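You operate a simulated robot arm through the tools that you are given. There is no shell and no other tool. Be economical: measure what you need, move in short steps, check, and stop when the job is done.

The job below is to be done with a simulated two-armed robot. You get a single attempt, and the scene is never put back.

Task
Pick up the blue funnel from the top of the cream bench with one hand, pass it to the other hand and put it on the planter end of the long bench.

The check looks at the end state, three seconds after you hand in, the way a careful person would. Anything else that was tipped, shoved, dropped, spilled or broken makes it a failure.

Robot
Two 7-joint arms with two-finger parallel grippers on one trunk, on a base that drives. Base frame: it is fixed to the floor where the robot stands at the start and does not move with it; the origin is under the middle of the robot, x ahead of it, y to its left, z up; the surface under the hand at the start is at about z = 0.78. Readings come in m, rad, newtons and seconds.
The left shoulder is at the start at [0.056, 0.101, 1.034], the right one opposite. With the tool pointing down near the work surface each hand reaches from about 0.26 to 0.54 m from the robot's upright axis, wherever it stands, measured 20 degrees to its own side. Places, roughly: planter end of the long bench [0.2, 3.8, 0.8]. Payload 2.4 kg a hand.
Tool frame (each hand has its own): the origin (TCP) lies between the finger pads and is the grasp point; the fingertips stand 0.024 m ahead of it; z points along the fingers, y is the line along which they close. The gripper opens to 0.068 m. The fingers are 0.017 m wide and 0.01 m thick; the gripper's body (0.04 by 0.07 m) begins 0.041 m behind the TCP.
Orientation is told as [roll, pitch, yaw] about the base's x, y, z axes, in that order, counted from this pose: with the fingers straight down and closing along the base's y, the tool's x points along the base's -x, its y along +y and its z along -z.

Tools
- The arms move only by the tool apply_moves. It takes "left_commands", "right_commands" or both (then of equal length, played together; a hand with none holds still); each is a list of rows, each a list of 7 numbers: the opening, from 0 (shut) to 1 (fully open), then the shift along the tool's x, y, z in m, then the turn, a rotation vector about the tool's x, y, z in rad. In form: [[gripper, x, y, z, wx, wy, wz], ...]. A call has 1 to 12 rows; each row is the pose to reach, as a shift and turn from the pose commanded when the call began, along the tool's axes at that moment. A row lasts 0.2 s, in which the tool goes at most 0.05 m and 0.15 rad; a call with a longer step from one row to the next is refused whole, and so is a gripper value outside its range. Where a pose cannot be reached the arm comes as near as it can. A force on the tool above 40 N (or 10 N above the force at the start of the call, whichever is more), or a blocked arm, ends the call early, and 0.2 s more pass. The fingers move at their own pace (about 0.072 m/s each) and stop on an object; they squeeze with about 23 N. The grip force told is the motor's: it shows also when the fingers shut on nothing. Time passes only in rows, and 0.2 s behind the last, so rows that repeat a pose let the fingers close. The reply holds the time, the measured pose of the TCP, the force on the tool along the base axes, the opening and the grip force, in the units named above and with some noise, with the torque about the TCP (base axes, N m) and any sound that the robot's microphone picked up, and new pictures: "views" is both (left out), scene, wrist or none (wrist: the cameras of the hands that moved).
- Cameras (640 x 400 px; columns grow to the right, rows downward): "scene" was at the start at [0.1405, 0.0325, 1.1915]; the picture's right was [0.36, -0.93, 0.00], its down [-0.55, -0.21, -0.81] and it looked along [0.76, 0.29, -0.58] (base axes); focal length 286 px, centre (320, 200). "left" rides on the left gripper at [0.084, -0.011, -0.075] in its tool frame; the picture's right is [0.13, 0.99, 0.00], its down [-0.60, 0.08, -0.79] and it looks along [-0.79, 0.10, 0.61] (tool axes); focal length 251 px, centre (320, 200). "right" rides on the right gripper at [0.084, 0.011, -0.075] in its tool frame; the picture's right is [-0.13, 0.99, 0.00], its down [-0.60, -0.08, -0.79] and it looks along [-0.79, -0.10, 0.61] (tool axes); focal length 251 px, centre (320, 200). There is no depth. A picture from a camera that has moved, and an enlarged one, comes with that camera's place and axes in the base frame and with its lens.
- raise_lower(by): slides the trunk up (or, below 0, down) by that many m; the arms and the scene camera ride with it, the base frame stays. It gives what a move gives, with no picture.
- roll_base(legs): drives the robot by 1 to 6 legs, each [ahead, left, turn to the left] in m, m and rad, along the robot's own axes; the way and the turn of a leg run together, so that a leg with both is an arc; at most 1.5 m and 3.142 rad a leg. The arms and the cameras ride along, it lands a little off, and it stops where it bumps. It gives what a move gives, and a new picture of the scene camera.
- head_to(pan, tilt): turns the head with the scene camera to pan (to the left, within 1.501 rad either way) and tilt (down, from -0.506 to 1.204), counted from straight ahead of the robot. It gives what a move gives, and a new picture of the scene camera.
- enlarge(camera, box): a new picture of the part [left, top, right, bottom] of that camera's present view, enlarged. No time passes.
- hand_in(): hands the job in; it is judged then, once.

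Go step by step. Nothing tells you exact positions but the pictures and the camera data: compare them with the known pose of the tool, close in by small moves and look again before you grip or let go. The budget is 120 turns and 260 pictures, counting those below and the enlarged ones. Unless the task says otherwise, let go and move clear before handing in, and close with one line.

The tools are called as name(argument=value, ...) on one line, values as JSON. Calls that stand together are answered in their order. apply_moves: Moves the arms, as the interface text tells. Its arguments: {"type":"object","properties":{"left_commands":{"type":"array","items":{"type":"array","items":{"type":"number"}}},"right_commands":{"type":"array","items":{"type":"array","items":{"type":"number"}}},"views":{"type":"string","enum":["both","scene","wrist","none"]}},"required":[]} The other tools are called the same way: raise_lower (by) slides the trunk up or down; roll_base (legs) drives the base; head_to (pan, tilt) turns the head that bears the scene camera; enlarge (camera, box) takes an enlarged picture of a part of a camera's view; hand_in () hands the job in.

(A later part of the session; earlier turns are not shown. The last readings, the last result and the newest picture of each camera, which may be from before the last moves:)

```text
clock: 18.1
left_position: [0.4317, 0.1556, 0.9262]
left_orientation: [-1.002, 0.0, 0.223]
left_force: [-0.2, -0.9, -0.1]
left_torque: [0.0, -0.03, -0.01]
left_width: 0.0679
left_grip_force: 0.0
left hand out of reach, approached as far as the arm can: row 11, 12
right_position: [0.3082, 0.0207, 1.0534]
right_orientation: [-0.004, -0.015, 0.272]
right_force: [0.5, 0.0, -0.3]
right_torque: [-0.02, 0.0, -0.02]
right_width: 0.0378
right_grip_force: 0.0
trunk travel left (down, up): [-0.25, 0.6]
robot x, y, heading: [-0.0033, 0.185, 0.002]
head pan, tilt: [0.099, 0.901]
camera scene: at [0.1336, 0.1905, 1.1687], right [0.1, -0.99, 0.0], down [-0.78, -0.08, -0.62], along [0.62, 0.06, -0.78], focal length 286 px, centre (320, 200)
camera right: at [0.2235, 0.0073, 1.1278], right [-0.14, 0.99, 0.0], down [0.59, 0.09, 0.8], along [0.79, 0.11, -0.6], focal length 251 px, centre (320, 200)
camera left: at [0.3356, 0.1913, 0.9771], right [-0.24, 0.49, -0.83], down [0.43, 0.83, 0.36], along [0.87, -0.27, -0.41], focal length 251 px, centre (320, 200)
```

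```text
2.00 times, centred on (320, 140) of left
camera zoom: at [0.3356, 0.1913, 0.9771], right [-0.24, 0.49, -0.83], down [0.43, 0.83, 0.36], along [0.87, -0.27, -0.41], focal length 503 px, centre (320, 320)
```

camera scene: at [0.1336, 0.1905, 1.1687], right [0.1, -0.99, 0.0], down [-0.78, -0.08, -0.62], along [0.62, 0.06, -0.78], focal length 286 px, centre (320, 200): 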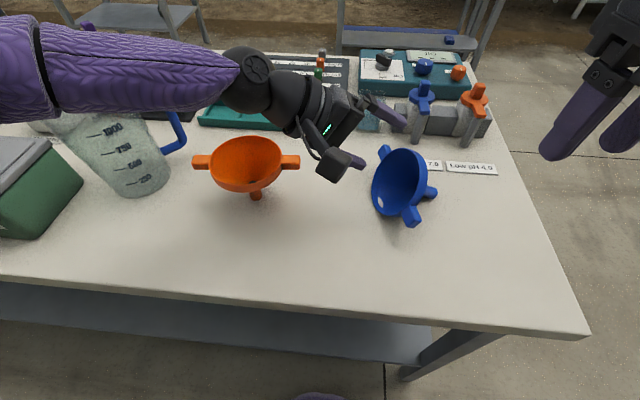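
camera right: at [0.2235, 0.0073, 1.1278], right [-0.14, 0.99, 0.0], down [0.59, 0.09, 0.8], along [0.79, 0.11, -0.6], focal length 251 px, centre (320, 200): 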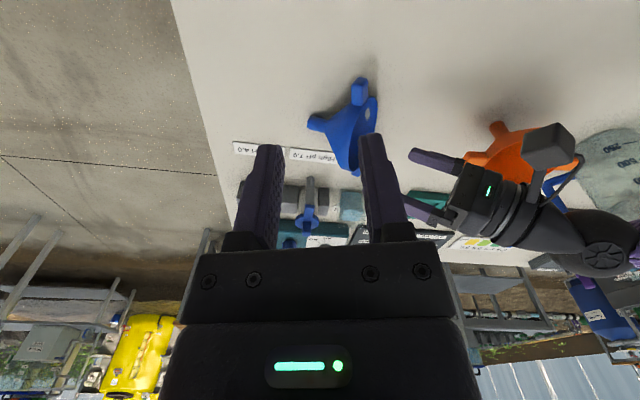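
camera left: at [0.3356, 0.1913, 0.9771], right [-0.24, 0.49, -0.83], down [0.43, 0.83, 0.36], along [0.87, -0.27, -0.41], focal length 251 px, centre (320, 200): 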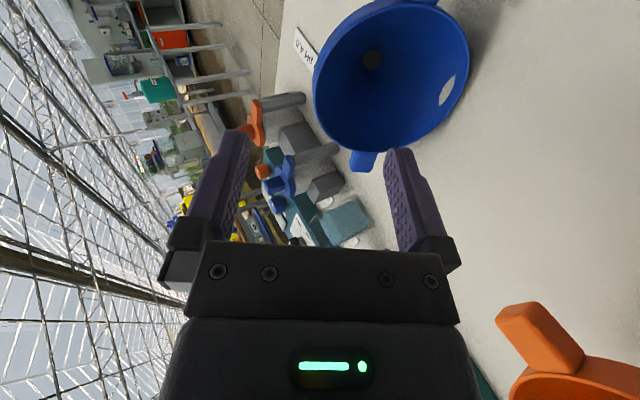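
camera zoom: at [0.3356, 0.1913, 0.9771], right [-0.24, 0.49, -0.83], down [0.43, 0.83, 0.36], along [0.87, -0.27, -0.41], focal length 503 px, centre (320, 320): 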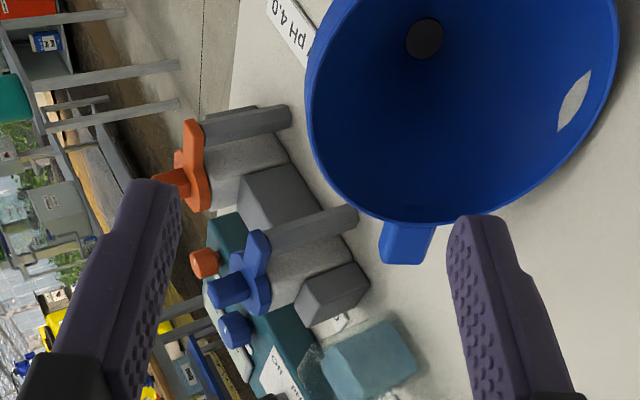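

The view into the funnel is good, but the left arm is at its limit here. I pull the left hand back and shift the robot 0.1 m right.

apply_moves(left_commands=[[1, 0, 0, -0.04, 0, 0, 0], [1, 0, 0, -0.08, 0, 0, 0], [1, 0.01, 0, -0.12, 0, 0, 0], [1, 0.01, 0, -0.12, 0, 0, 0]], views="none")

roll_base(legs=[[0, -0.1, 0]])

enlarge(camera="left", box=[200, 40, 440, 240])

```text
clock: 19.1
left_position: [0.3997, 0.2515, 0.9932]
left_orientation: [-1.0, 0.0, 0.223]
left_force: [-0.3, 0.0, 0.3]
left_torque: [0.01, -0.01, 0.02]
left_width: 0.0678
left_grip_force: 0.0
right_position: [0.3076, 0.0205, 1.0526]
right_orientation: [-0.004, -0.014, 0.272]
right_force: [-0.4, 0.2, -0.4]
right_torque: [-0.01, 0.0, 0.0]
right_width: 0.0374
right_grip_force: 0.1
trunk travel left (down, up): [-0.25, 0.6]
robot x, y, heading: [0.0034, 0.1819, -0.002]
head pan, tilt: [0.099, 0.901]
```

```text
clock: 20.3
left_position: [0.4001, 0.1501, 0.9943]
left_orientation: [-0.998, -0.001, 0.224]
left_force: [-0.2, 0.9, 0.2]
left_torque: [0.01, 0.0, -0.01]
left_width: 0.068
left_grip_force: 0.0
right_position: [0.3072, -0.0799, 1.0535]
right_orientation: [-0.003, -0.014, 0.273]
right_force: [0.9, 0.6, 0.5]
right_torque: [0.01, 0.05, 0.01]
right_width: 0.0374
right_grip_force: 0.0
trunk travel left (down, up): [-0.25, 0.6]
robot x, y, heading: [-0.0005, 0.0832, 0.005]
head pan, tilt: [0.099, 0.901]
camera scene: at [0.1339, 0.091, 1.1687], right [0.1, -0.99, 0.0], down [-0.78, -0.08, -0.62], along [0.62, 0.06, -0.78], focal length 286 px, centre (320, 200)
```

scene: 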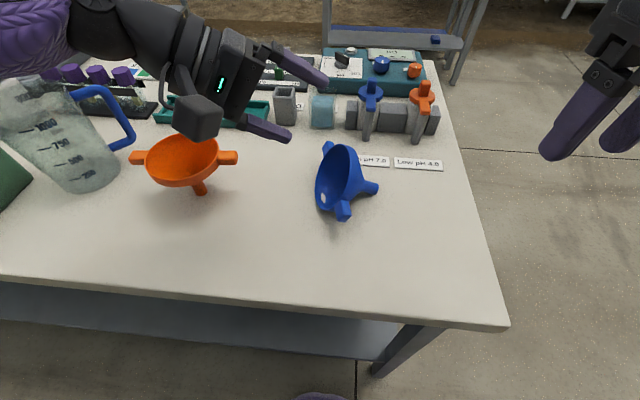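

```text
2.00 times, centred on (320, 140) of left
camera zoom: at [0.305, 0.1876, 1.0431], right [-0.25, 0.49, -0.83], down [0.43, 0.83, 0.36], along [0.87, -0.27, -0.42], focal length 503 px, centre (320, 320)
```

zoom: 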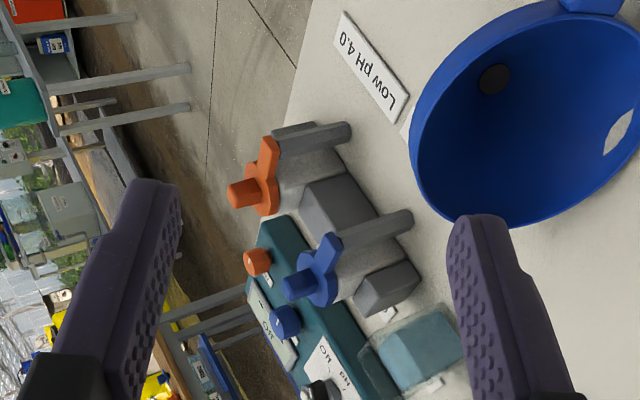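

The view confirms the top of the lip at about (0.46, 0.078, 0.881). I move to 8 cm short of it.

apply_moves(left_commands=[[1, -0.02, 0.025, 0.0, 0, 0, 0], [1, -0.04, 0.05, 0.02, 0, 0, 0], [1, -0.04, 0.05, 0.053, 0, 0, 0], [1, -0.04, 0.05, 0.053, 0, 0, 0]])

enlarge(camera="left", box=[200, 0, 440, 200])

enlarge(camera="scene", box=[250, 100, 410, 240])

```text
clock: 21.3
left_position: [0.4446, 0.1419, 0.9226]
left_orientation: [-1.001, 0.001, 0.224]
left_force: [0.3, 0.0, 0.1]
left_torque: [-0.03, 0.0, 0.0]
left_width: 0.068
left_grip_force: 0.0
right_position: [0.3078, -0.0793, 1.0533]
right_orientation: [-0.001, -0.013, 0.273]
right_force: [0.0, -0.4, 0.4]
right_torque: [0.03, 0.01, 0.01]
right_width: 0.0371
right_grip_force: 0.0
trunk travel left (down, up): [-0.25, 0.6]
robot x, y, heading: [0.0018, 0.0811, 0.006]
head pan, tilt: [0.099, 0.901]
camera scene: at [0.1339, 0.0911, 1.1687], right [0.1, -0.99, 0.0], down [-0.78, -0.08, -0.62], along [0.62, 0.06, -0.78], focal length 286 px, centre (320, 200)
camera left: at [0.3489, 0.1786, 0.9723], right [-0.24, 0.49, -0.83], down [0.43, 0.83, 0.36], along [0.87, -0.27, -0.42], focal length 251 px, centre (320, 200)
```

scene: 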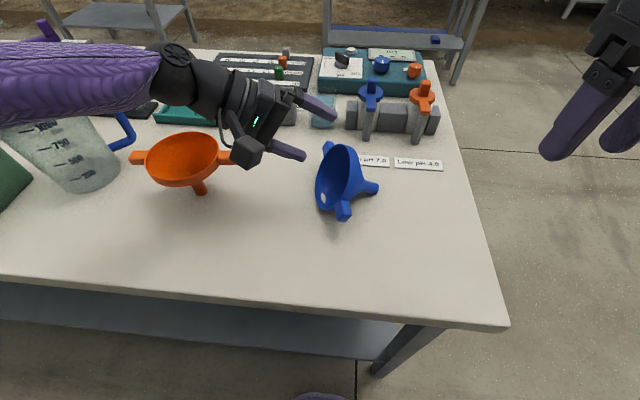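
left: 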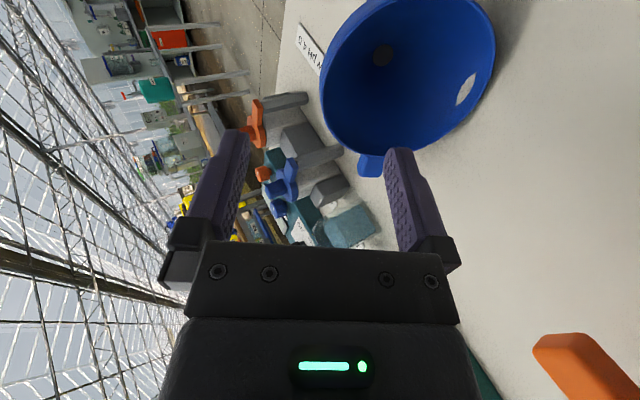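

```text
2.00 times, centred on (320, 100) of left
camera zoom: at [0.3489, 0.1786, 0.9723], right [-0.24, 0.49, -0.83], down [0.43, 0.83, 0.36], along [0.87, -0.27, -0.42], focal length 503 px, centre (320, 400)
```

zoom: 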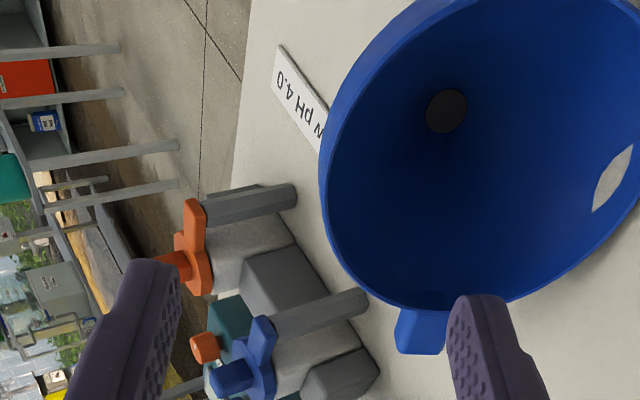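

```text
2.86 times, centred on (330, 170) of scene
camera zoom: at [0.1339, 0.0911, 1.1687], right [0.1, -0.99, 0.0], down [-0.78, -0.08, -0.62], along [0.62, 0.06, -0.78], focal length 818 px, centre (291, 286)
```

zoom: 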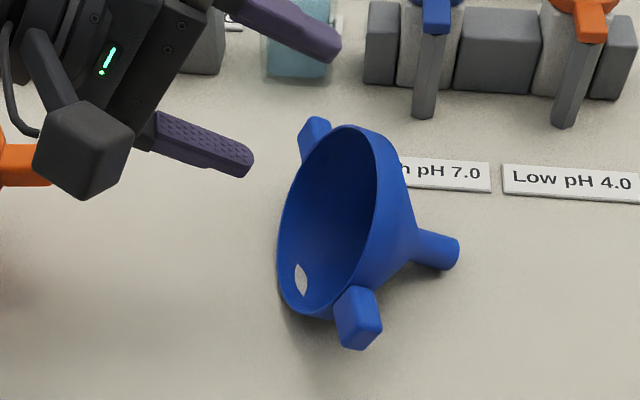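

The approach line meets the top edge of the lip. I advance with one finger inside and one outside, then look.

apply_moves(left_commands=[[0.8, 0, 0.001, 0.03, 0, 0, 0], [0.6, 0, 0.0015, 0.055, 0, 0, 0], [0.6, 0, 0.0015, 0.068, 0, 0, 0], [0.6, 0, 0.0015, 0.068, 0, 0, 0]])

enlarge(camera="left", box=[200, 40, 440, 240])

enlarge(camera="scene", box=[250, 100, 410, 240])

```text
clock: 22.3
left_position: [0.4423, 0.0895, 0.9043]
left_orientation: [-0.997, 0.001, 0.224]
left_force: [-0.2, -0.5, 0.3]
left_torque: [-0.02, 0.03, 0.02]
left_width: 0.0411
left_grip_force: 0.1
left hand out of reach, approached as far as the arm can: row 2, 3, 4
right_position: [0.3073, -0.08, 1.0532]
right_orientation: [-0.004, -0.014, 0.271]
right_force: [0.3, -0.1, 1.1]
right_torque: [0.03, 0.0, -0.01]
right_width: 0.0371
right_grip_force: 0.0
trunk travel left (down, up): [-0.25, 0.6]
robot x, y, heading: [-0.0038, 0.0822, 0.007]
head pan, tilt: [0.099, 0.901]
camera scene: at [0.1339, 0.0912, 1.1687], right [0.1, -0.99, 0.0], down [-0.78, -0.08, -0.62], along [0.62, 0.06, -0.78], focal length 286 px, centre (320, 200)
camera left: at [0.3463, 0.1245, 0.9537], right [-0.25, 0.5, -0.83], down [0.43, 0.83, 0.37], along [0.87, -0.27, -0.42], focal length 251 px, centre (320, 200)
```

scene: 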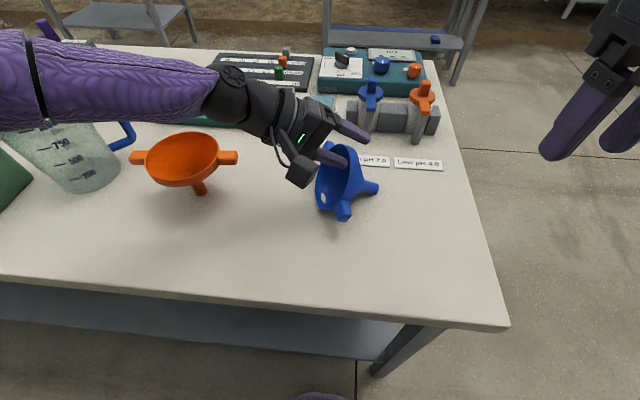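
left: 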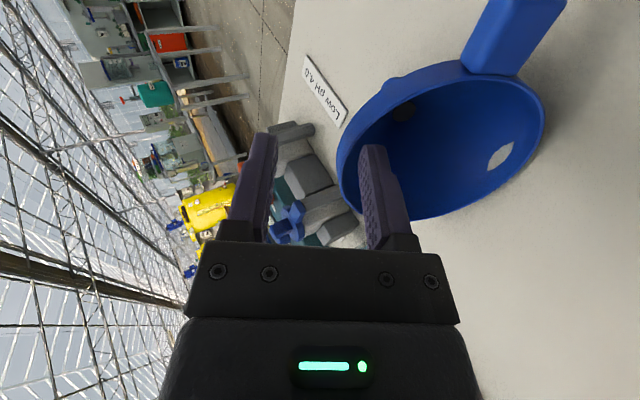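

```text
2.00 times, centred on (320, 140) of left
camera zoom: at [0.3463, 0.1245, 0.9537], right [-0.25, 0.5, -0.83], down [0.43, 0.83, 0.37], along [0.87, -0.27, -0.42], focal length 503 px, centre (320, 320)
```

zoom: 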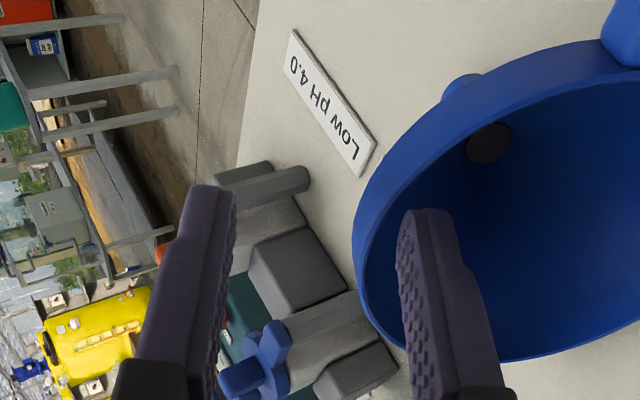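

```text
2.86 times, centred on (330, 170) of scene
camera zoom: at [0.1339, 0.0912, 1.1687], right [0.1, -0.99, 0.0], down [-0.78, -0.08, -0.62], along [0.62, 0.06, -0.78], focal length 818 px, centre (291, 286)
```

zoom: 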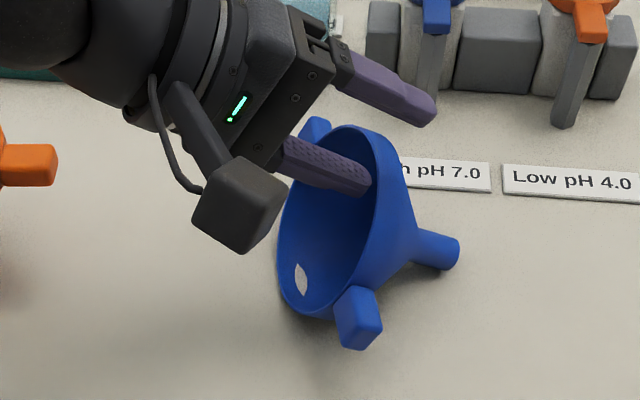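

The fingers straddle the lip but the arm stopped about 2 cm short. Lowering the trunk by 0.011 m brings the lip between the pads.

raise_lower(by=-0.011)

apply_moves(left_commands=[[0.6, 0, 0, 0.005, 0, 0, 0], [0.6, 0, 0, 0.012, 0, 0, 0], [0.6, 0, 0, 0.012, 0, 0, 0]])

enlarge(camera="left", box=[200, 40, 440, 240])

enlarge(camera="scene", box=[250, 100, 410, 240])

```text
clock: 22.9
left_position: [0.4399, 0.0912, 0.8909]
left_orientation: [-1.0, 0.0, 0.223]
left_force: [0.0, -0.1, 0.1]
left_torque: [0.01, -0.02, -0.02]
left_width: 0.0409
left_grip_force: 0.1
right_position: [0.3078, -0.0798, 1.042]
right_orientation: [-0.002, -0.013, 0.272]
right_force: [-0.1, 0.1, 0.1]
right_torque: [0.01, -0.01, -0.01]
right_width: 0.0377
right_grip_force: 0.0
trunk travel left (down, up): [-0.239, 0.61]
robot x, y, heading: [0.0005, 0.0816, 0.004]
head pan, tilt: [0.099, 0.901]
```

```text
clock: 23.7
left_position: [0.4411, 0.0805, 0.8878]
left_orientation: [-0.995, 0.0, 0.225]
left_force: [0.0, 0.6, 0.5]
left_torque: [-0.01, 0.0, -0.04]
left_width: 0.0408
left_grip_force: 0.0
left hand out of reach, approached as far as the arm can: row 2, 3
right_position: [0.3082, -0.0793, 1.043]
right_orientation: [-0.003, -0.015, 0.273]
right_force: [-0.5, 0.1, -0.7]
right_torque: [0.0, 0.01, -0.01]
right_width: 0.0376
right_grip_force: 0.1
trunk travel left (down, up): [-0.239, 0.61]
robot x, y, heading: [-0.0021, 0.0822, -0.0]
head pan, tilt: [0.099, 0.901]
camera scene: at [0.1365, 0.0912, 1.1575], right [0.1, -0.99, 0.0], down [-0.78, -0.08, -0.62], along [0.62, 0.06, -0.78], focal length 286 px, centre (320, 200)
camera left: at [0.3456, 0.1165, 0.9382], right [-0.25, 0.5, -0.83], down [0.43, 0.83, 0.37], along [0.87, -0.27, -0.42], focal length 251 px, centre (320, 200)
```

scene: 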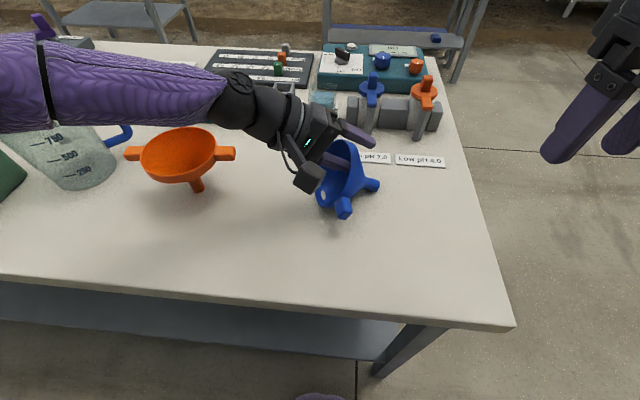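
left: 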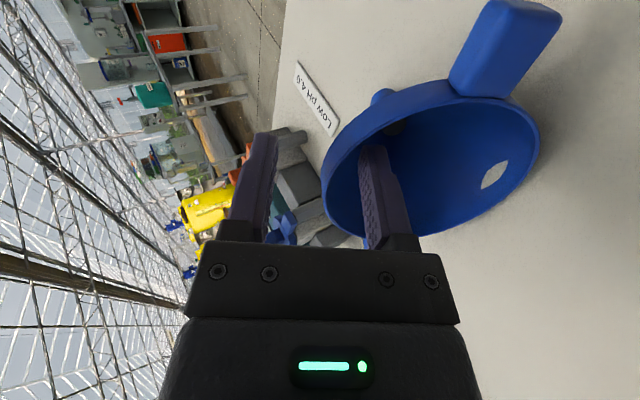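

```text
2.00 times, centred on (320, 140) of left
camera zoom: at [0.3456, 0.1165, 0.9382], right [-0.25, 0.5, -0.83], down [0.43, 0.83, 0.37], along [0.87, -0.27, -0.42], focal length 503 px, centre (320, 320)
```

zoom: 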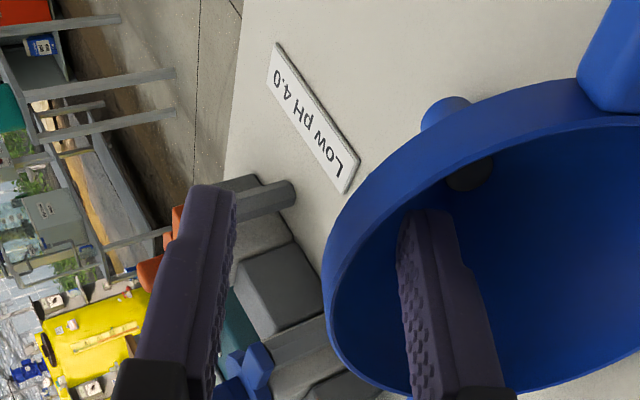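

```text
2.86 times, centred on (330, 170) of scene
camera zoom: at [0.1365, 0.0912, 1.1575], right [0.1, -0.99, 0.0], down [-0.78, -0.08, -0.62], along [0.62, 0.06, -0.78], focal length 818 px, centre (291, 286)
```

zoom: 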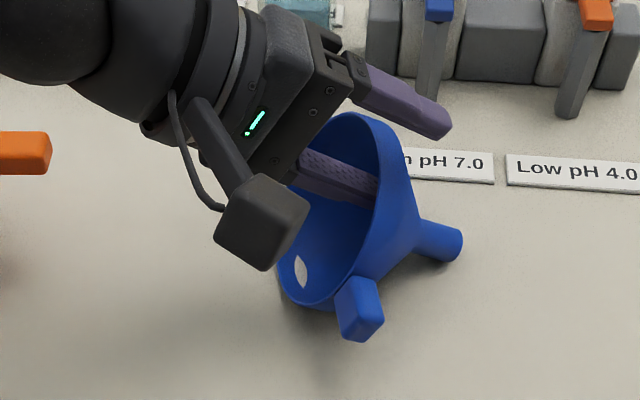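

The inner finger sits about 13 mm inside the lip. I rotate slightly to make the closing line radial, centre on the wall, then close gently.

apply_moves(left_commands=[[0.6, 0, 0.003, 0, 0, 0, 0.13], [0.6, 0, 0.005, 0, 0, 0, 0.26], [0.6, 0, 0.005, 0, 0, 0, 0.26], [0.4, 0, 0.005, 0, 0, 0, 0.26], [0.25, 0, 0.005, 0, 0, 0, 0.26], [0.15, 0, 0.005, 0, 0, 0, 0.26], [0.15, 0, 0.005, 0, 0, 0, 0.26]])

enlarge(camera="left", box=[200, 40, 440, 240])

enlarge(camera="scene", box=[250, 100, 410, 240])

```text
clock: 25.3
left_position: [0.4399, 0.0837, 0.8864]
left_orientation: [-0.98, -0.218, 0.082]
left_force: [0.9, 0.3, 0.0]
left_torque: [-0.02, -0.01, 0.01]
left_width: 0.0103
left_grip_force: 0.0
left hand out of reach, approached as far as the arm can: row 2, 3, 4, 5, 6, 7
right_position: [0.3072, -0.079, 1.0424]
right_orientation: [-0.002, -0.015, 0.272]
right_force: [-0.4, 0.1, 0.3]
right_torque: [-0.01, 0.02, 0.0]
right_width: 0.0374
right_grip_force: 0.1
trunk travel left (down, up): [-0.239, 0.61]
robot x, y, heading: [0.0025, 0.0853, 0.004]
head pan, tilt: [0.099, 0.901]
camera scene: at [0.1365, 0.0912, 1.1575], right [0.1, -0.99, 0.0], down [-0.78, -0.08, -0.62], along [0.62, 0.06, -0.78], focal length 286 px, centre (320, 200)
camera left: at [0.3406, 0.1312, 0.918], right [0.01, 0.55, -0.83], down [0.45, 0.74, 0.5], along [0.89, -0.38, -0.24], focal length 251 px, centre (320, 200)
```

scene: 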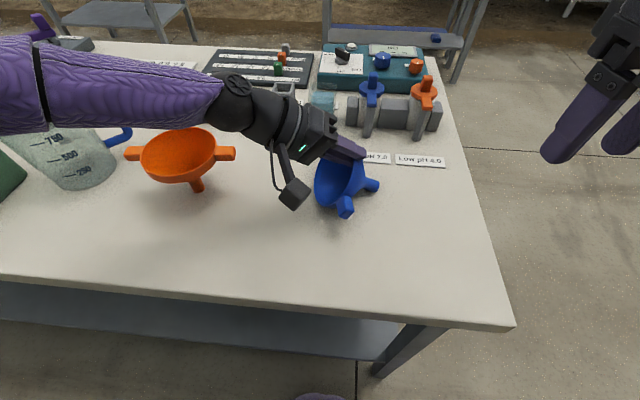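
left: 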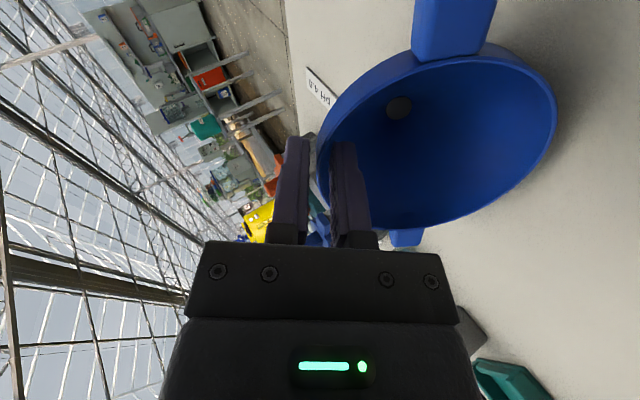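

```text
2.00 times, centred on (320, 140) of left
camera zoom: at [0.3406, 0.1312, 0.918], right [0.01, 0.55, -0.83], down [0.45, 0.74, 0.5], along [0.89, -0.38, -0.24], focal length 503 px, centre (320, 320)
```

zoom: 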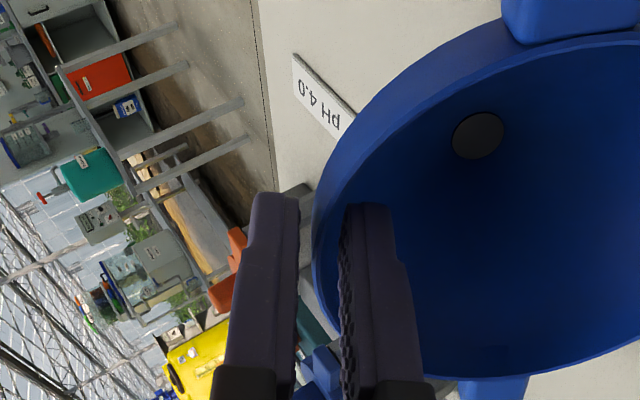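

```text
2.86 times, centred on (330, 170) of scene
camera zoom: at [0.1365, 0.0912, 1.1575], right [0.1, -0.99, 0.0], down [-0.78, -0.08, -0.62], along [0.62, 0.06, -0.78], focal length 818 px, centre (291, 286)
```

zoom: 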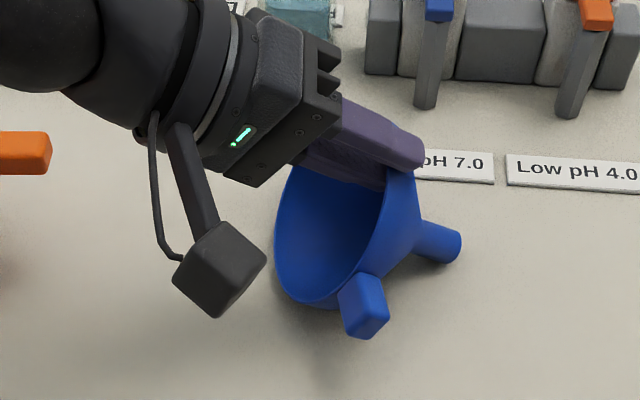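

The lip wall sits between the pads. I close fully.

apply_moves(left_commands=[[0.05, 0, 0, 0, 0, 0, 0], [0, 0, 0, 0, 0, 0, 0], [0, 0, 0, 0, 0, 0, 0]])

enlarge(camera="left", box=[200, 40, 440, 240])

```text
clock: 26.1
left_position: [0.4396, 0.0832, 0.8863]
left_orientation: [-0.978, -0.217, 0.082]
left_force: [-0.5, -0.1, -0.4]
left_torque: [-0.02, 0.04, 0.0]
left_width: 0.0018
left_grip_force: 23.0
right_position: [0.3088, -0.0789, 1.0421]
right_orientation: [-0.005, -0.015, 0.273]
right_force: [0.7, -0.3, -0.3]
right_torque: [0.02, -0.02, -0.01]
right_width: 0.0375
right_grip_force: 0.0
trunk travel left (down, up): [-0.239, 0.61]
robot x, y, heading: [0.0001, 0.0798, 0.006]
head pan, tilt: [0.099, 0.901]
camera scene: at [0.1366, 0.0912, 1.1575], right [0.1, -0.99, 0.0], down [-0.78, -0.08, -0.62], along [0.62, 0.06, -0.78], focal length 286 px, centre (320, 200)
camera left: at [0.3406, 0.1312, 0.918], right [0.01, 0.55, -0.83], down [0.45, 0.74, 0.5], along [0.89, -0.38, -0.24], focal length 251 px, centre (320, 200)
```

scene: 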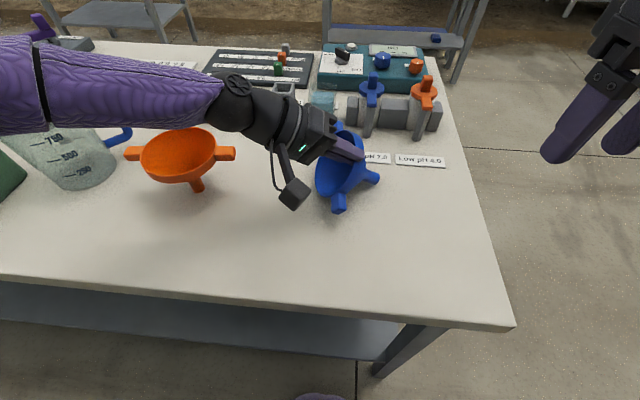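
left: 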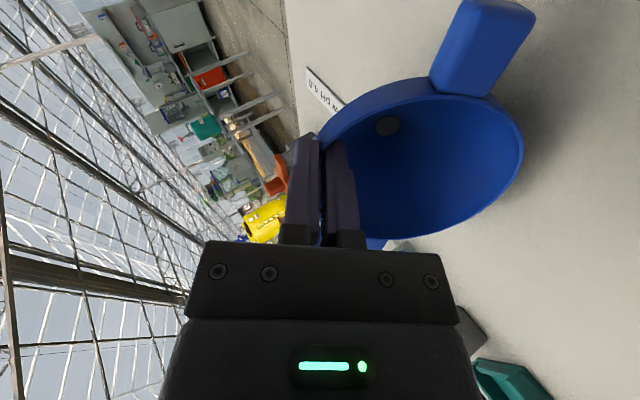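

```text
2.00 times, centred on (320, 140) of left
camera zoom: at [0.3406, 0.1312, 0.918], right [0.01, 0.55, -0.83], down [0.45, 0.74, 0.5], along [0.89, -0.38, -0.24], focal length 503 px, centre (320, 320)
```

zoom: 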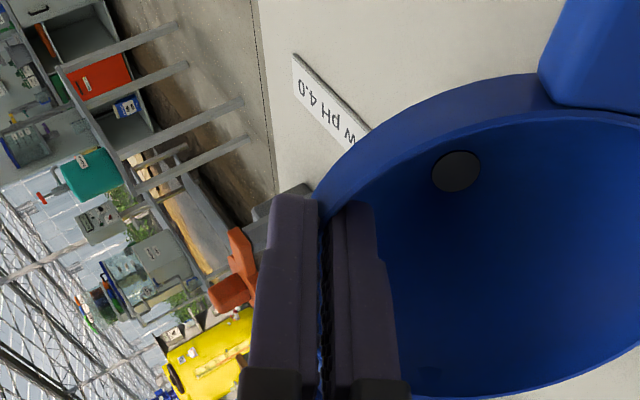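

The wall (1.8 mm) is gripped. I lift 3 cm with the trunk and check.

raise_lower(by=0.03)

enlarge(camera="left", box=[200, 40, 440, 240])

enlarge(camera="scene", box=[250, 100, 410, 240])

```text
clock: 26.8
left_position: [0.4368, 0.084, 0.9245]
left_orientation: [-0.982, -0.235, 0.08]
left_force: [0.3, 0.1, 0.3]
left_torque: [0.0, 0.04, -0.01]
left_width: 0.0016
left_grip_force: 22.7
right_position: [0.3079, -0.0782, 1.0722]
right_orientation: [-0.001, -0.015, 0.27]
right_force: [-0.8, 0.3, -0.7]
right_torque: [-0.01, 0.02, 0.01]
right_width: 0.0373
right_grip_force: 0.1
trunk travel left (down, up): [-0.269, 0.58]
robot x, y, heading: [-0.0022, 0.0848, 0.007]
head pan, tilt: [0.099, 0.901]
```

```text
2.00 times, centred on (320, 140) of left
camera zoom: at [0.3383, 0.1312, 0.9547], right [0.02, 0.56, -0.83], down [0.44, 0.74, 0.51], along [0.9, -0.38, -0.23], focal length 503 px, centre (320, 320)
```

zoom: 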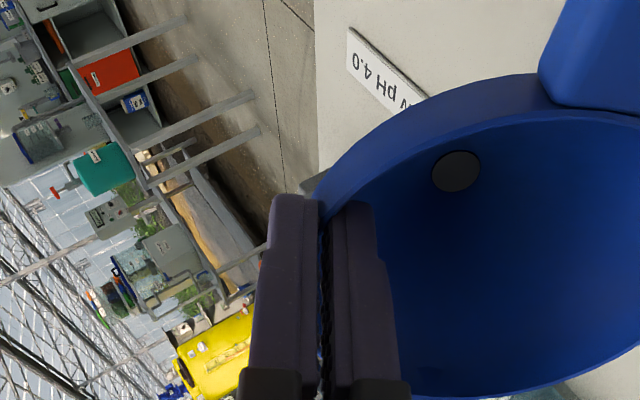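

```text
2.86 times, centred on (330, 170) of scene
camera zoom: at [0.1298, 0.0912, 1.188], right [0.1, -0.99, 0.0], down [-0.78, -0.08, -0.62], along [0.62, 0.06, -0.78], focal length 818 px, centre (291, 286)
```

zoom: 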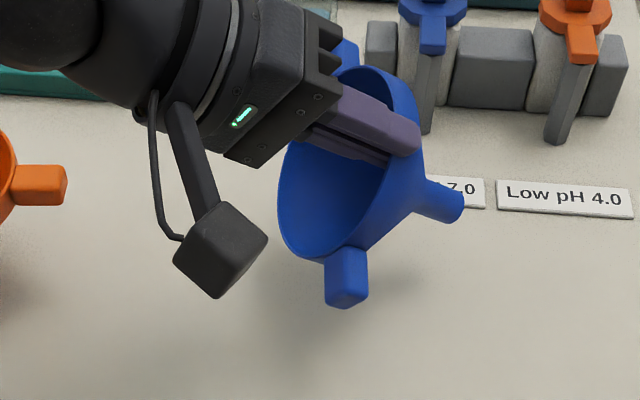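

The funnel is up and steady in the left hand. I raise the trunk more, then turn the hand so the funnel stands upright over clear space.

raise_lower(by=0.12)

apply_moves(left_commands=[[0, 0.012, 0.0005, -0.0094, -0.1209, 0.0318, -0.0053], [0, 0.024, 0.001, -0.0187, -0.2417, 0.0636, -0.0105], [0, 0.036, 0.0015, -0.028, -0.3626, 0.0954, -0.0158], [0, 0.048, 0.002, -0.0374, -0.4835, 0.1272, -0.021], [0, 0.06, 0.0025, -0.0468, -0.6043, 0.159, -0.0263], [0, 0.072, 0.003, -0.056, -0.7252, 0.1908, -0.0316], [0, 0.084, 0.0035, -0.0655, -0.846, 0.2226, -0.0368], [0, 0.096, 0.004, -0.0748, -0.9669, 0.2544, -0.0421], [0, 0.096, 0.004, -0.0748, -0.9669, 0.2544, -0.0421]])

```text
clock: 28.3
left_position: [0.4291, 0.0838, 1.0691]
left_orientation: [-0.981, -0.295, 0.083]
left_force: [-0.4, 0.5, -0.8]
left_torque: [-0.01, 0.02, 0.05]
left_width: 0.0014
left_grip_force: 23.3
right_position: [0.3077, -0.0789, 1.1927]
right_orientation: [-0.002, -0.012, 0.272]
right_force: [-0.1, -0.4, -0.6]
right_torque: [0.0, 0.03, 0.01]
right_width: 0.0374
right_grip_force: 0.0
trunk travel left (down, up): [-0.389, 0.46]
robot x, y, heading: [-0.0003, 0.0808, 0.007]
head pan, tilt: [0.099, 0.901]
```

```text
clock: 30.3
left_position: [0.3197, 0.1448, 1.0779]
left_orientation: [0.007, -0.061, 0.006]
left_force: [-0.7, -0.5, -0.4]
left_torque: [-0.03, 0.01, -0.01]
left_width: 0.0017
left_grip_force: 22.9
left hand out of reach, approached as far as the arm can: row 8, 9
right_position: [0.3079, -0.0783, 1.1929]
right_orientation: [-0.003, -0.013, 0.273]
right_force: [-0.3, -0.8, -1.1]
right_torque: [-0.02, -0.02, 0.0]
right_width: 0.0374
right_grip_force: 0.1
trunk travel left (down, up): [-0.389, 0.46]
robot x, y, heading: [0.0028, 0.0822, 0.004]
head pan, tilt: [0.099, 0.901]
camera scene: at [0.1075, 0.0911, 1.3093], right [0.1, -0.99, 0.0], down [-0.78, -0.08, -0.62], along [0.62, 0.06, -0.78], focal length 286 px, centre (320, 200)
camera left: at [0.2298, 0.1318, 1.1483], right [-0.13, 0.99, 0.0], down [0.55, 0.08, 0.83], along [0.82, 0.11, -0.56], focal length 251 px, centre (320, 200)
```

scene: 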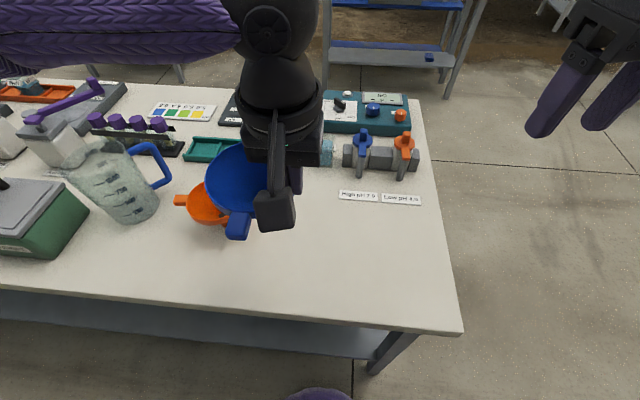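
left: 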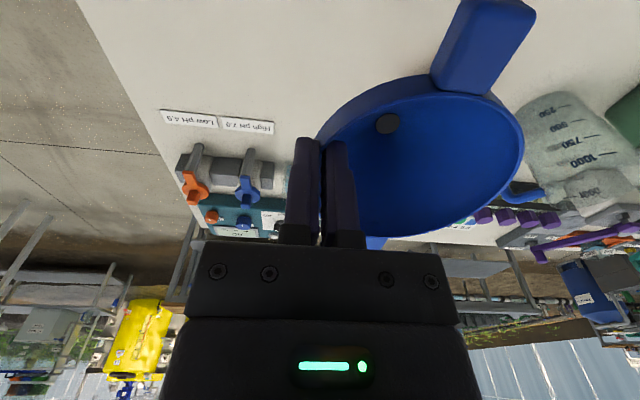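

Held upright. Now I turn the left hand about the vertical so the funnel's free rim faces the right hand's side.

apply_moves(left_commands=[[0, -0.001, -0.003, 0.005, 0.0043, 0.0028, 0.1417], [0, -0.002, -0.006, 0.01, 0.0086, 0.0055, 0.2833], [0, -0.003, -0.008, 0.015, 0.013, 0.0083, 0.425], [0, -0.004, -0.011, 0.02, 0.0173, 0.011, 0.5667], [0, -0.005, -0.014, 0.025, 0.0216, 0.0138, 0.7083], [0, -0.006, -0.017, 0.03, 0.026, 0.0166, 0.85], [0, -0.007, -0.02, 0.035, 0.03, 0.0193, 0.9917], [0, -0.008, -0.023, 0.04, 0.0346, 0.022, 1.1333], [0, -0.009, -0.026, 0.045, 0.039, 0.0249, 1.275], [0, -0.01, -0.029, 0.05, 0.043, 0.0276, 1.4167], [0, -0.011, -0.031, 0.055, 0.0475, 0.03, 1.5583], [0, -0.012, -0.033, 0.058, 0.052, 0.033, 1.7]])

```text
clock: 32.9
left_position: [0.3199, 0.1516, 1.0301]
left_orientation: [0.008, -0.002, -1.699]
left_force: [0.0, 0.3, -0.8]
left_torque: [0.04, 0.04, 0.0]
left_width: 0.0018
left_grip_force: 22.9
left hand out of reach, approached as far as the arm can: row 2, 3, 4, 5, 6, 7, 8, 9, 10, 11, 12
right_position: [0.3067, -0.0789, 1.1927]
right_orientation: [-0.004, -0.014, 0.273]
right_force: [0.2, -0.2, -0.4]
right_torque: [0.01, -0.01, 0.02]
right_width: 0.0374
right_grip_force: 0.1
trunk travel left (down, up): [-0.389, 0.46]
robot x, y, heading: [0.0024, 0.0824, 0.006]
head pan, tilt: [0.099, 0.901]
camera scene: at [0.1074, 0.0911, 1.3093], right [0.1, -0.99, 0.0], down [-0.78, -0.08, -0.62], along [0.62, 0.06, -0.78], focal length 286 px, centre (320, 200)
camera left: at [0.3188, 0.2358, 1.1051], right [1.0, 0.0, 0.01], down [0.0, -0.61, 0.8], along [0.0, -0.8, -0.61], focal length 251 px, centre (320, 200)
```

scene: 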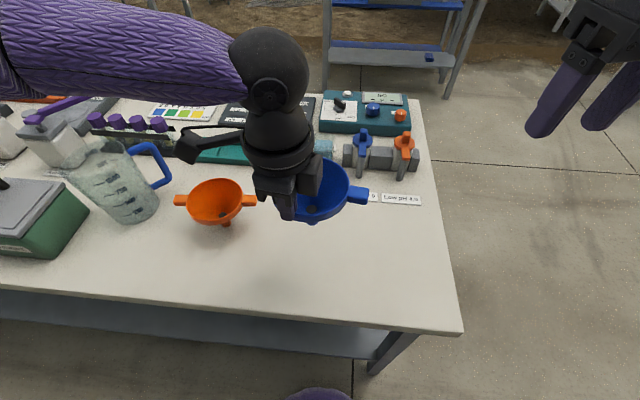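
left: 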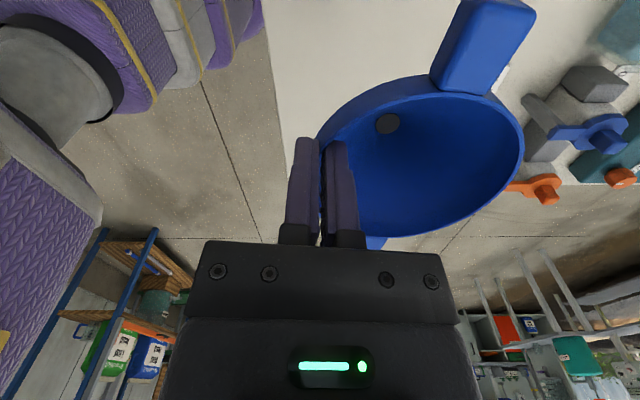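

The left hand holds the funnel upright at yaw −1.7. I raise the trunk and lower the hand so both arms have more room, and turn a bit further.

raise_lower(by=0.1)

apply_moves(left_commands=[[0, 0, 0, 0.03, 0, 0, 0.1], [0, 0, 0, 0.06, 0, 0, 0.2], [0, -0.01, 0.008, 0.09, 0, 0, 0.3], [0, -0.02, 0.016, 0.1, 0, 0, 0.4], [0, -0.027, 0.024, 0.1, 0, 0, 0.45], [0, -0.027, 0.024, 0.1, 0, 0, 0.45]])

```text
clock: 34.2
left_position: [0.3158, 0.1554, 1.1322]
left_orientation: [0.015, -0.004, -1.696]
left_force: [-0.1, 0.3, -0.2]
left_torque: [-0.01, -0.02, 0.03]
left_width: 0.0018
left_grip_force: 22.9
right_position: [0.3078, -0.0793, 1.2931]
right_orientation: [-0.004, -0.015, 0.272]
right_force: [-0.9, 0.1, -0.9]
right_torque: [0.03, -0.02, -0.03]
right_width: 0.0374
right_grip_force: 0.2
trunk travel left (down, up): [-0.489, 0.361]
robot x, y, heading: [0.002, 0.081, 0.005]
head pan, tilt: [0.099, 0.901]
```

```text
clock: 35.6
left_position: [0.3139, 0.1789, 1.069]
left_orientation: [0.016, 0.004, -2.147]
left_force: [0.3, -0.6, -0.9]
left_torque: [0.02, 0.0, -0.01]
left_width: 0.0016
left_grip_force: 23.1
left hand out of reach, approached as far as the arm can: row 1, 2, 3, 4, 5, 6
right_position: [0.3076, -0.0792, 1.2924]
right_orientation: [-0.003, -0.014, 0.272]
right_force: [0.3, 1.0, 0.1]
right_torque: [0.01, 0.01, 0.01]
right_width: 0.0374
right_grip_force: 0.0
trunk travel left (down, up): [-0.489, 0.361]
robot x, y, heading: [-0.0006, 0.0849, 0.003]
head pan, tilt: [0.099, 0.901]
camera scene: at [0.0955, 0.0911, 1.4098], right [0.1, -0.99, 0.0], down [-0.78, -0.08, -0.62], along [0.62, 0.06, -0.78], focal length 286 px, centre (320, 200)
camera left: at [0.3484, 0.2552, 1.1441], right [0.9, -0.43, 0.02], down [-0.28, -0.54, 0.79], along [-0.33, -0.72, -0.61], focal length 251 px, centre (320, 200)
```

scene: 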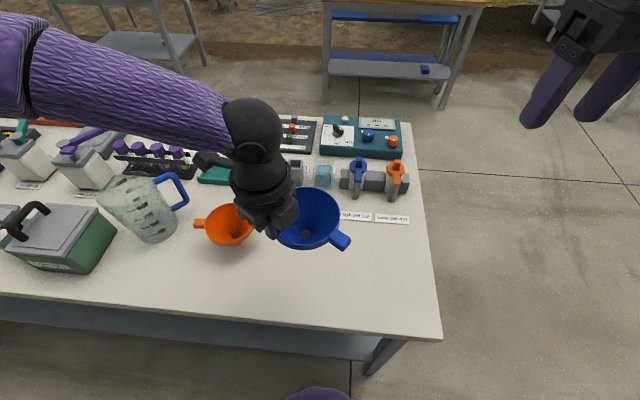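
left: 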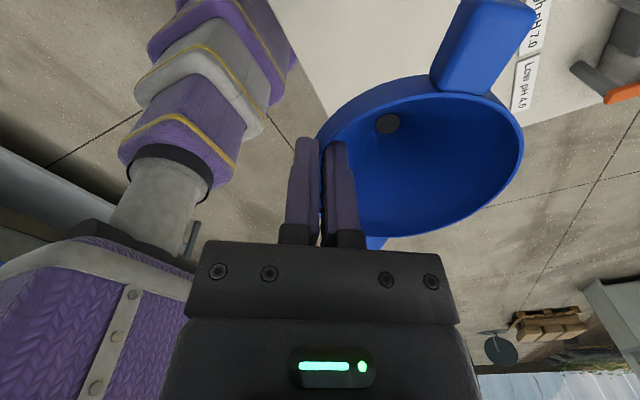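

Yaw is fine though the arm sits at its limit; from here the right hand can take the rim on the opposite side at about (0.39, 0.107) with a yaw near 0.6. I bring the right hand closer to look.

apply_moves(right_commands=[[0.6, -0.014, 0.022, 0.03, 0, 0, -0.084], [0.6, -0.028, 0.044, 0.06, 0, 0, -0.168], [0.6, -0.042, 0.066, 0.09, 0, 0, -0.25], [0.6, -0.056, 0.088, 0.12, 0, 0, -0.335], [0.6, -0.056, 0.088, 0.12, 0, 0, -0.335]])

head_to(pan=0.1, tilt=0.85)

enlarge(camera="scene", box=[220, 140, 400, 280])

```text
clock: 36.9
left_position: [0.314, 0.1794, 1.0694]
left_orientation: [0.017, 0.003, -2.146]
left_force: [0.0, 0.6, -0.9]
left_torque: [0.03, 0.02, -0.02]
left_width: 0.0017
left_grip_force: 23.2
right_position: [0.3395, 0.02, 1.1744]
right_orientation: [-0.006, -0.012, 0.607]
right_force: [0.2, -0.1, 0.4]
right_torque: [0.04, -0.03, -0.04]
right_width: 0.0408
right_grip_force: 0.2
trunk travel left (down, up): [-0.489, 0.361]
robot x, y, heading: [0.0017, 0.0845, 0.006]
head pan, tilt: [0.099, 0.901]
camera scene: at [0.0955, 0.091, 1.4099], right [0.1, -0.99, 0.0], down [-0.78, -0.08, -0.62], along [0.62, 0.06, -0.78], focal length 286 px, centre (320, 200)
camera right: at [0.2643, -0.0193, 1.2472], right [-0.46, 0.89, -0.01], down [0.53, 0.28, 0.8], along [0.71, 0.37, -0.6], focal length 251 px, centre (320, 200)
```

scene: 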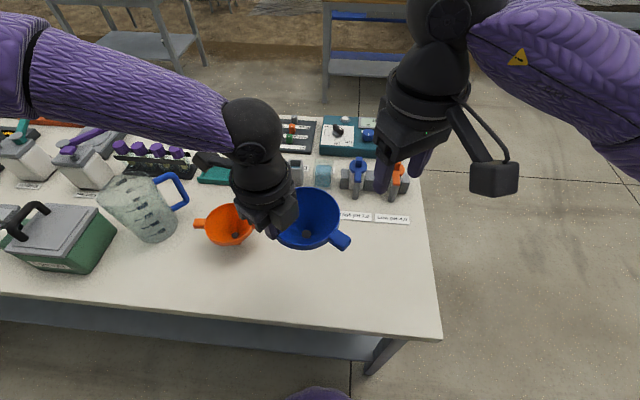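
right: 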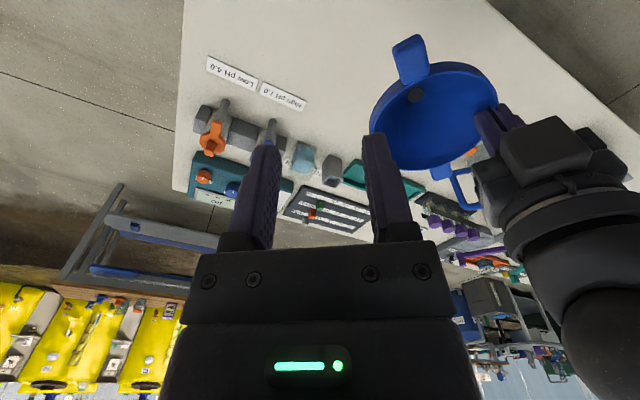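

```text
clock: 37.5
left_position: [0.3134, 0.1806, 1.0694]
left_orientation: [0.015, 0.002, -2.149]
left_force: [-0.1, 0.2, -1.4]
left_torque: [0.02, 0.02, 0.01]
left_width: 0.0017
left_grip_force: 23.1
right_position: [0.3405, 0.0206, 1.1739]
right_orientation: [-0.006, -0.012, 0.608]
right_force: [0.2, -0.1, -1.3]
right_torque: [0.01, 0.02, 0.0]
right_width: 0.0405
right_grip_force: 0.0
trunk travel left (down, up): [-0.489, 0.361]
robot x, y, heading: [-0.0004, 0.0785, 0.003]
head pan, tilt: [0.099, 0.85]
camera scene: at [0.0982, 0.0914, 1.4137], right [0.1, -0.99, 0.0], down [-0.75, -0.08, -0.66], along [0.66, 0.07, -0.75], focal length 286 px, centre (320, 200)
```

scene: 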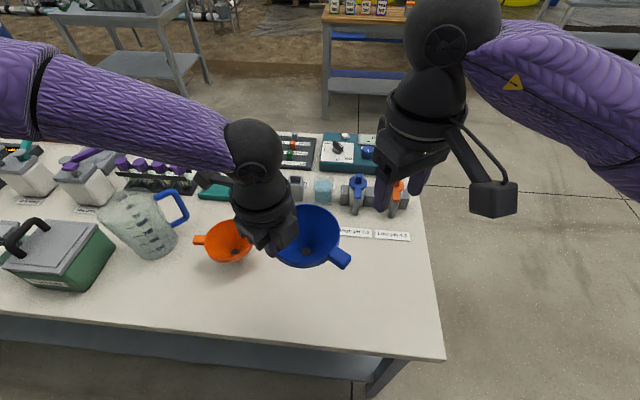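

```text
2.86 times, centred on (310, 210) of scene
camera zoom: at [0.0982, 0.0914, 1.4137], right [0.1, -0.99, 0.0], down [-0.75, -0.08, -0.66], along [0.66, 0.07, -0.75], focal length 818 px, centre (349, 171)
```

zoom: 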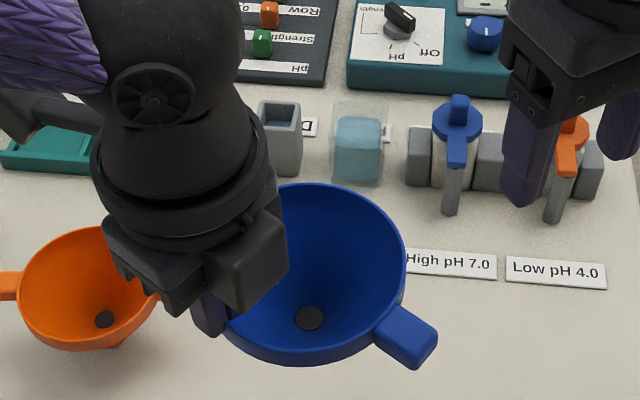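

The funnel centre is about (0.350, 0.143), rim near z 1.05; the free rim spot for the right hand is about (0.388, 0.100). I move right above it.

apply_moves(right_commands=[[0.6, -0.03, 0.012, 0.0, 0, 0, -0.05], [0.6, -0.06, 0.025, 0.01, 0, 0, -0.1], [0.6, -0.085, 0.038, 0.03, 0, 0, -0.143], [0.6, -0.085, 0.038, 0.049, 0, 0, -0.143], [0.6, -0.085, 0.038, 0.049, 0, 0, -0.143]])

enlarge(camera="right", box=[200, 0, 440, 200])

enlarge(camera="scene", box=[220, 140, 400, 280])

```text
clock: 38.7
left_position: [0.3135, 0.1793, 1.0685]
left_orientation: [0.017, 0.004, -2.147]
left_force: [-0.5, -0.4, -0.3]
left_torque: [0.01, 0.0, 0.0]
left_width: 0.0017
left_grip_force: 23.1
right_position: [0.3868, 0.1023, 1.1248]
right_orientation: [-0.009, -0.011, 0.751]
right_force: [0.7, 0.4, -1.0]
right_torque: [-0.01, 0.01, 0.02]
right_width: 0.041
right_grip_force: 0.0
trunk travel left (down, up): [-0.489, 0.361]
robot x, y, heading: [0.0006, 0.086, 0.007]
head pan, tilt: [0.099, 0.85]
camera scene: at [0.0983, 0.0915, 1.4137], right [0.1, -0.99, 0.0], down [-0.75, -0.08, -0.66], along [0.66, 0.07, -0.75], focal length 286 px, centre (320, 200)
camera right: at [0.3198, 0.0518, 1.2001], right [-0.58, 0.81, -0.01], down [0.48, 0.35, 0.8], along [0.65, 0.46, -0.6], focal length 251 px, centre (320, 200)
```

scene: 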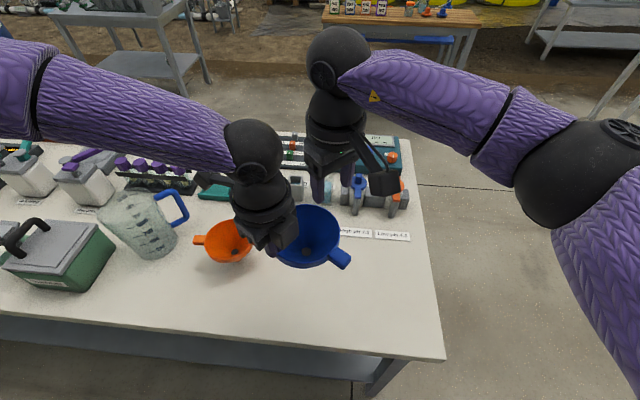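
right: 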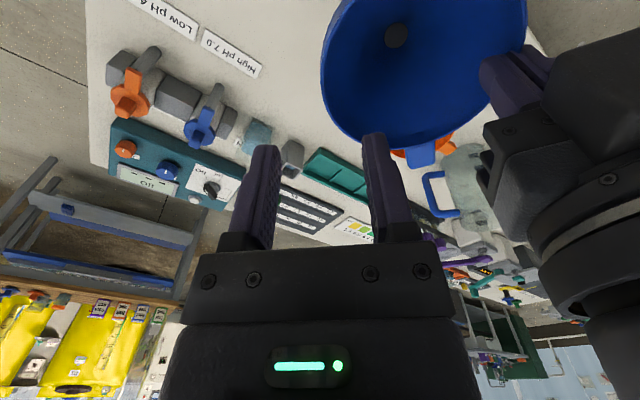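

```text
2.00 times, centred on (320, 100) of right
camera zoom: at [0.3198, 0.0518, 1.2001], right [-0.58, 0.81, -0.01], down [0.48, 0.35, 0.8], along [0.65, 0.46, -0.6], focal length 503 px, centre (320, 400)
```

zoom: 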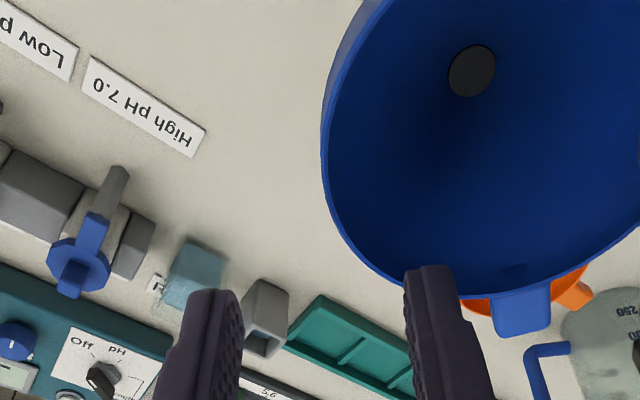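

```text
2.86 times, centred on (310, 210) of scene
camera zoom: at [0.0983, 0.0915, 1.4137], right [0.1, -0.99, 0.0], down [-0.75, -0.08, -0.66], along [0.66, 0.07, -0.75], focal length 818 px, centre (349, 171)
```

zoom: 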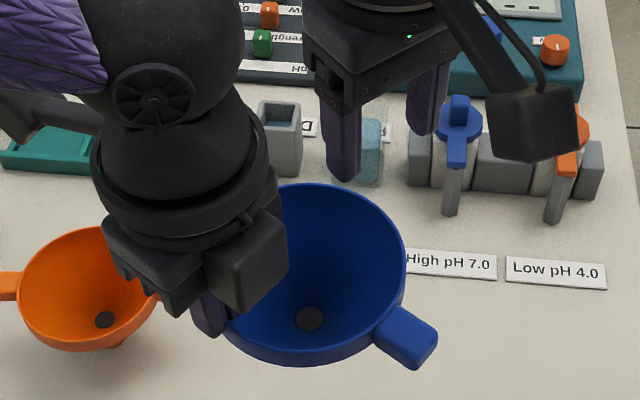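

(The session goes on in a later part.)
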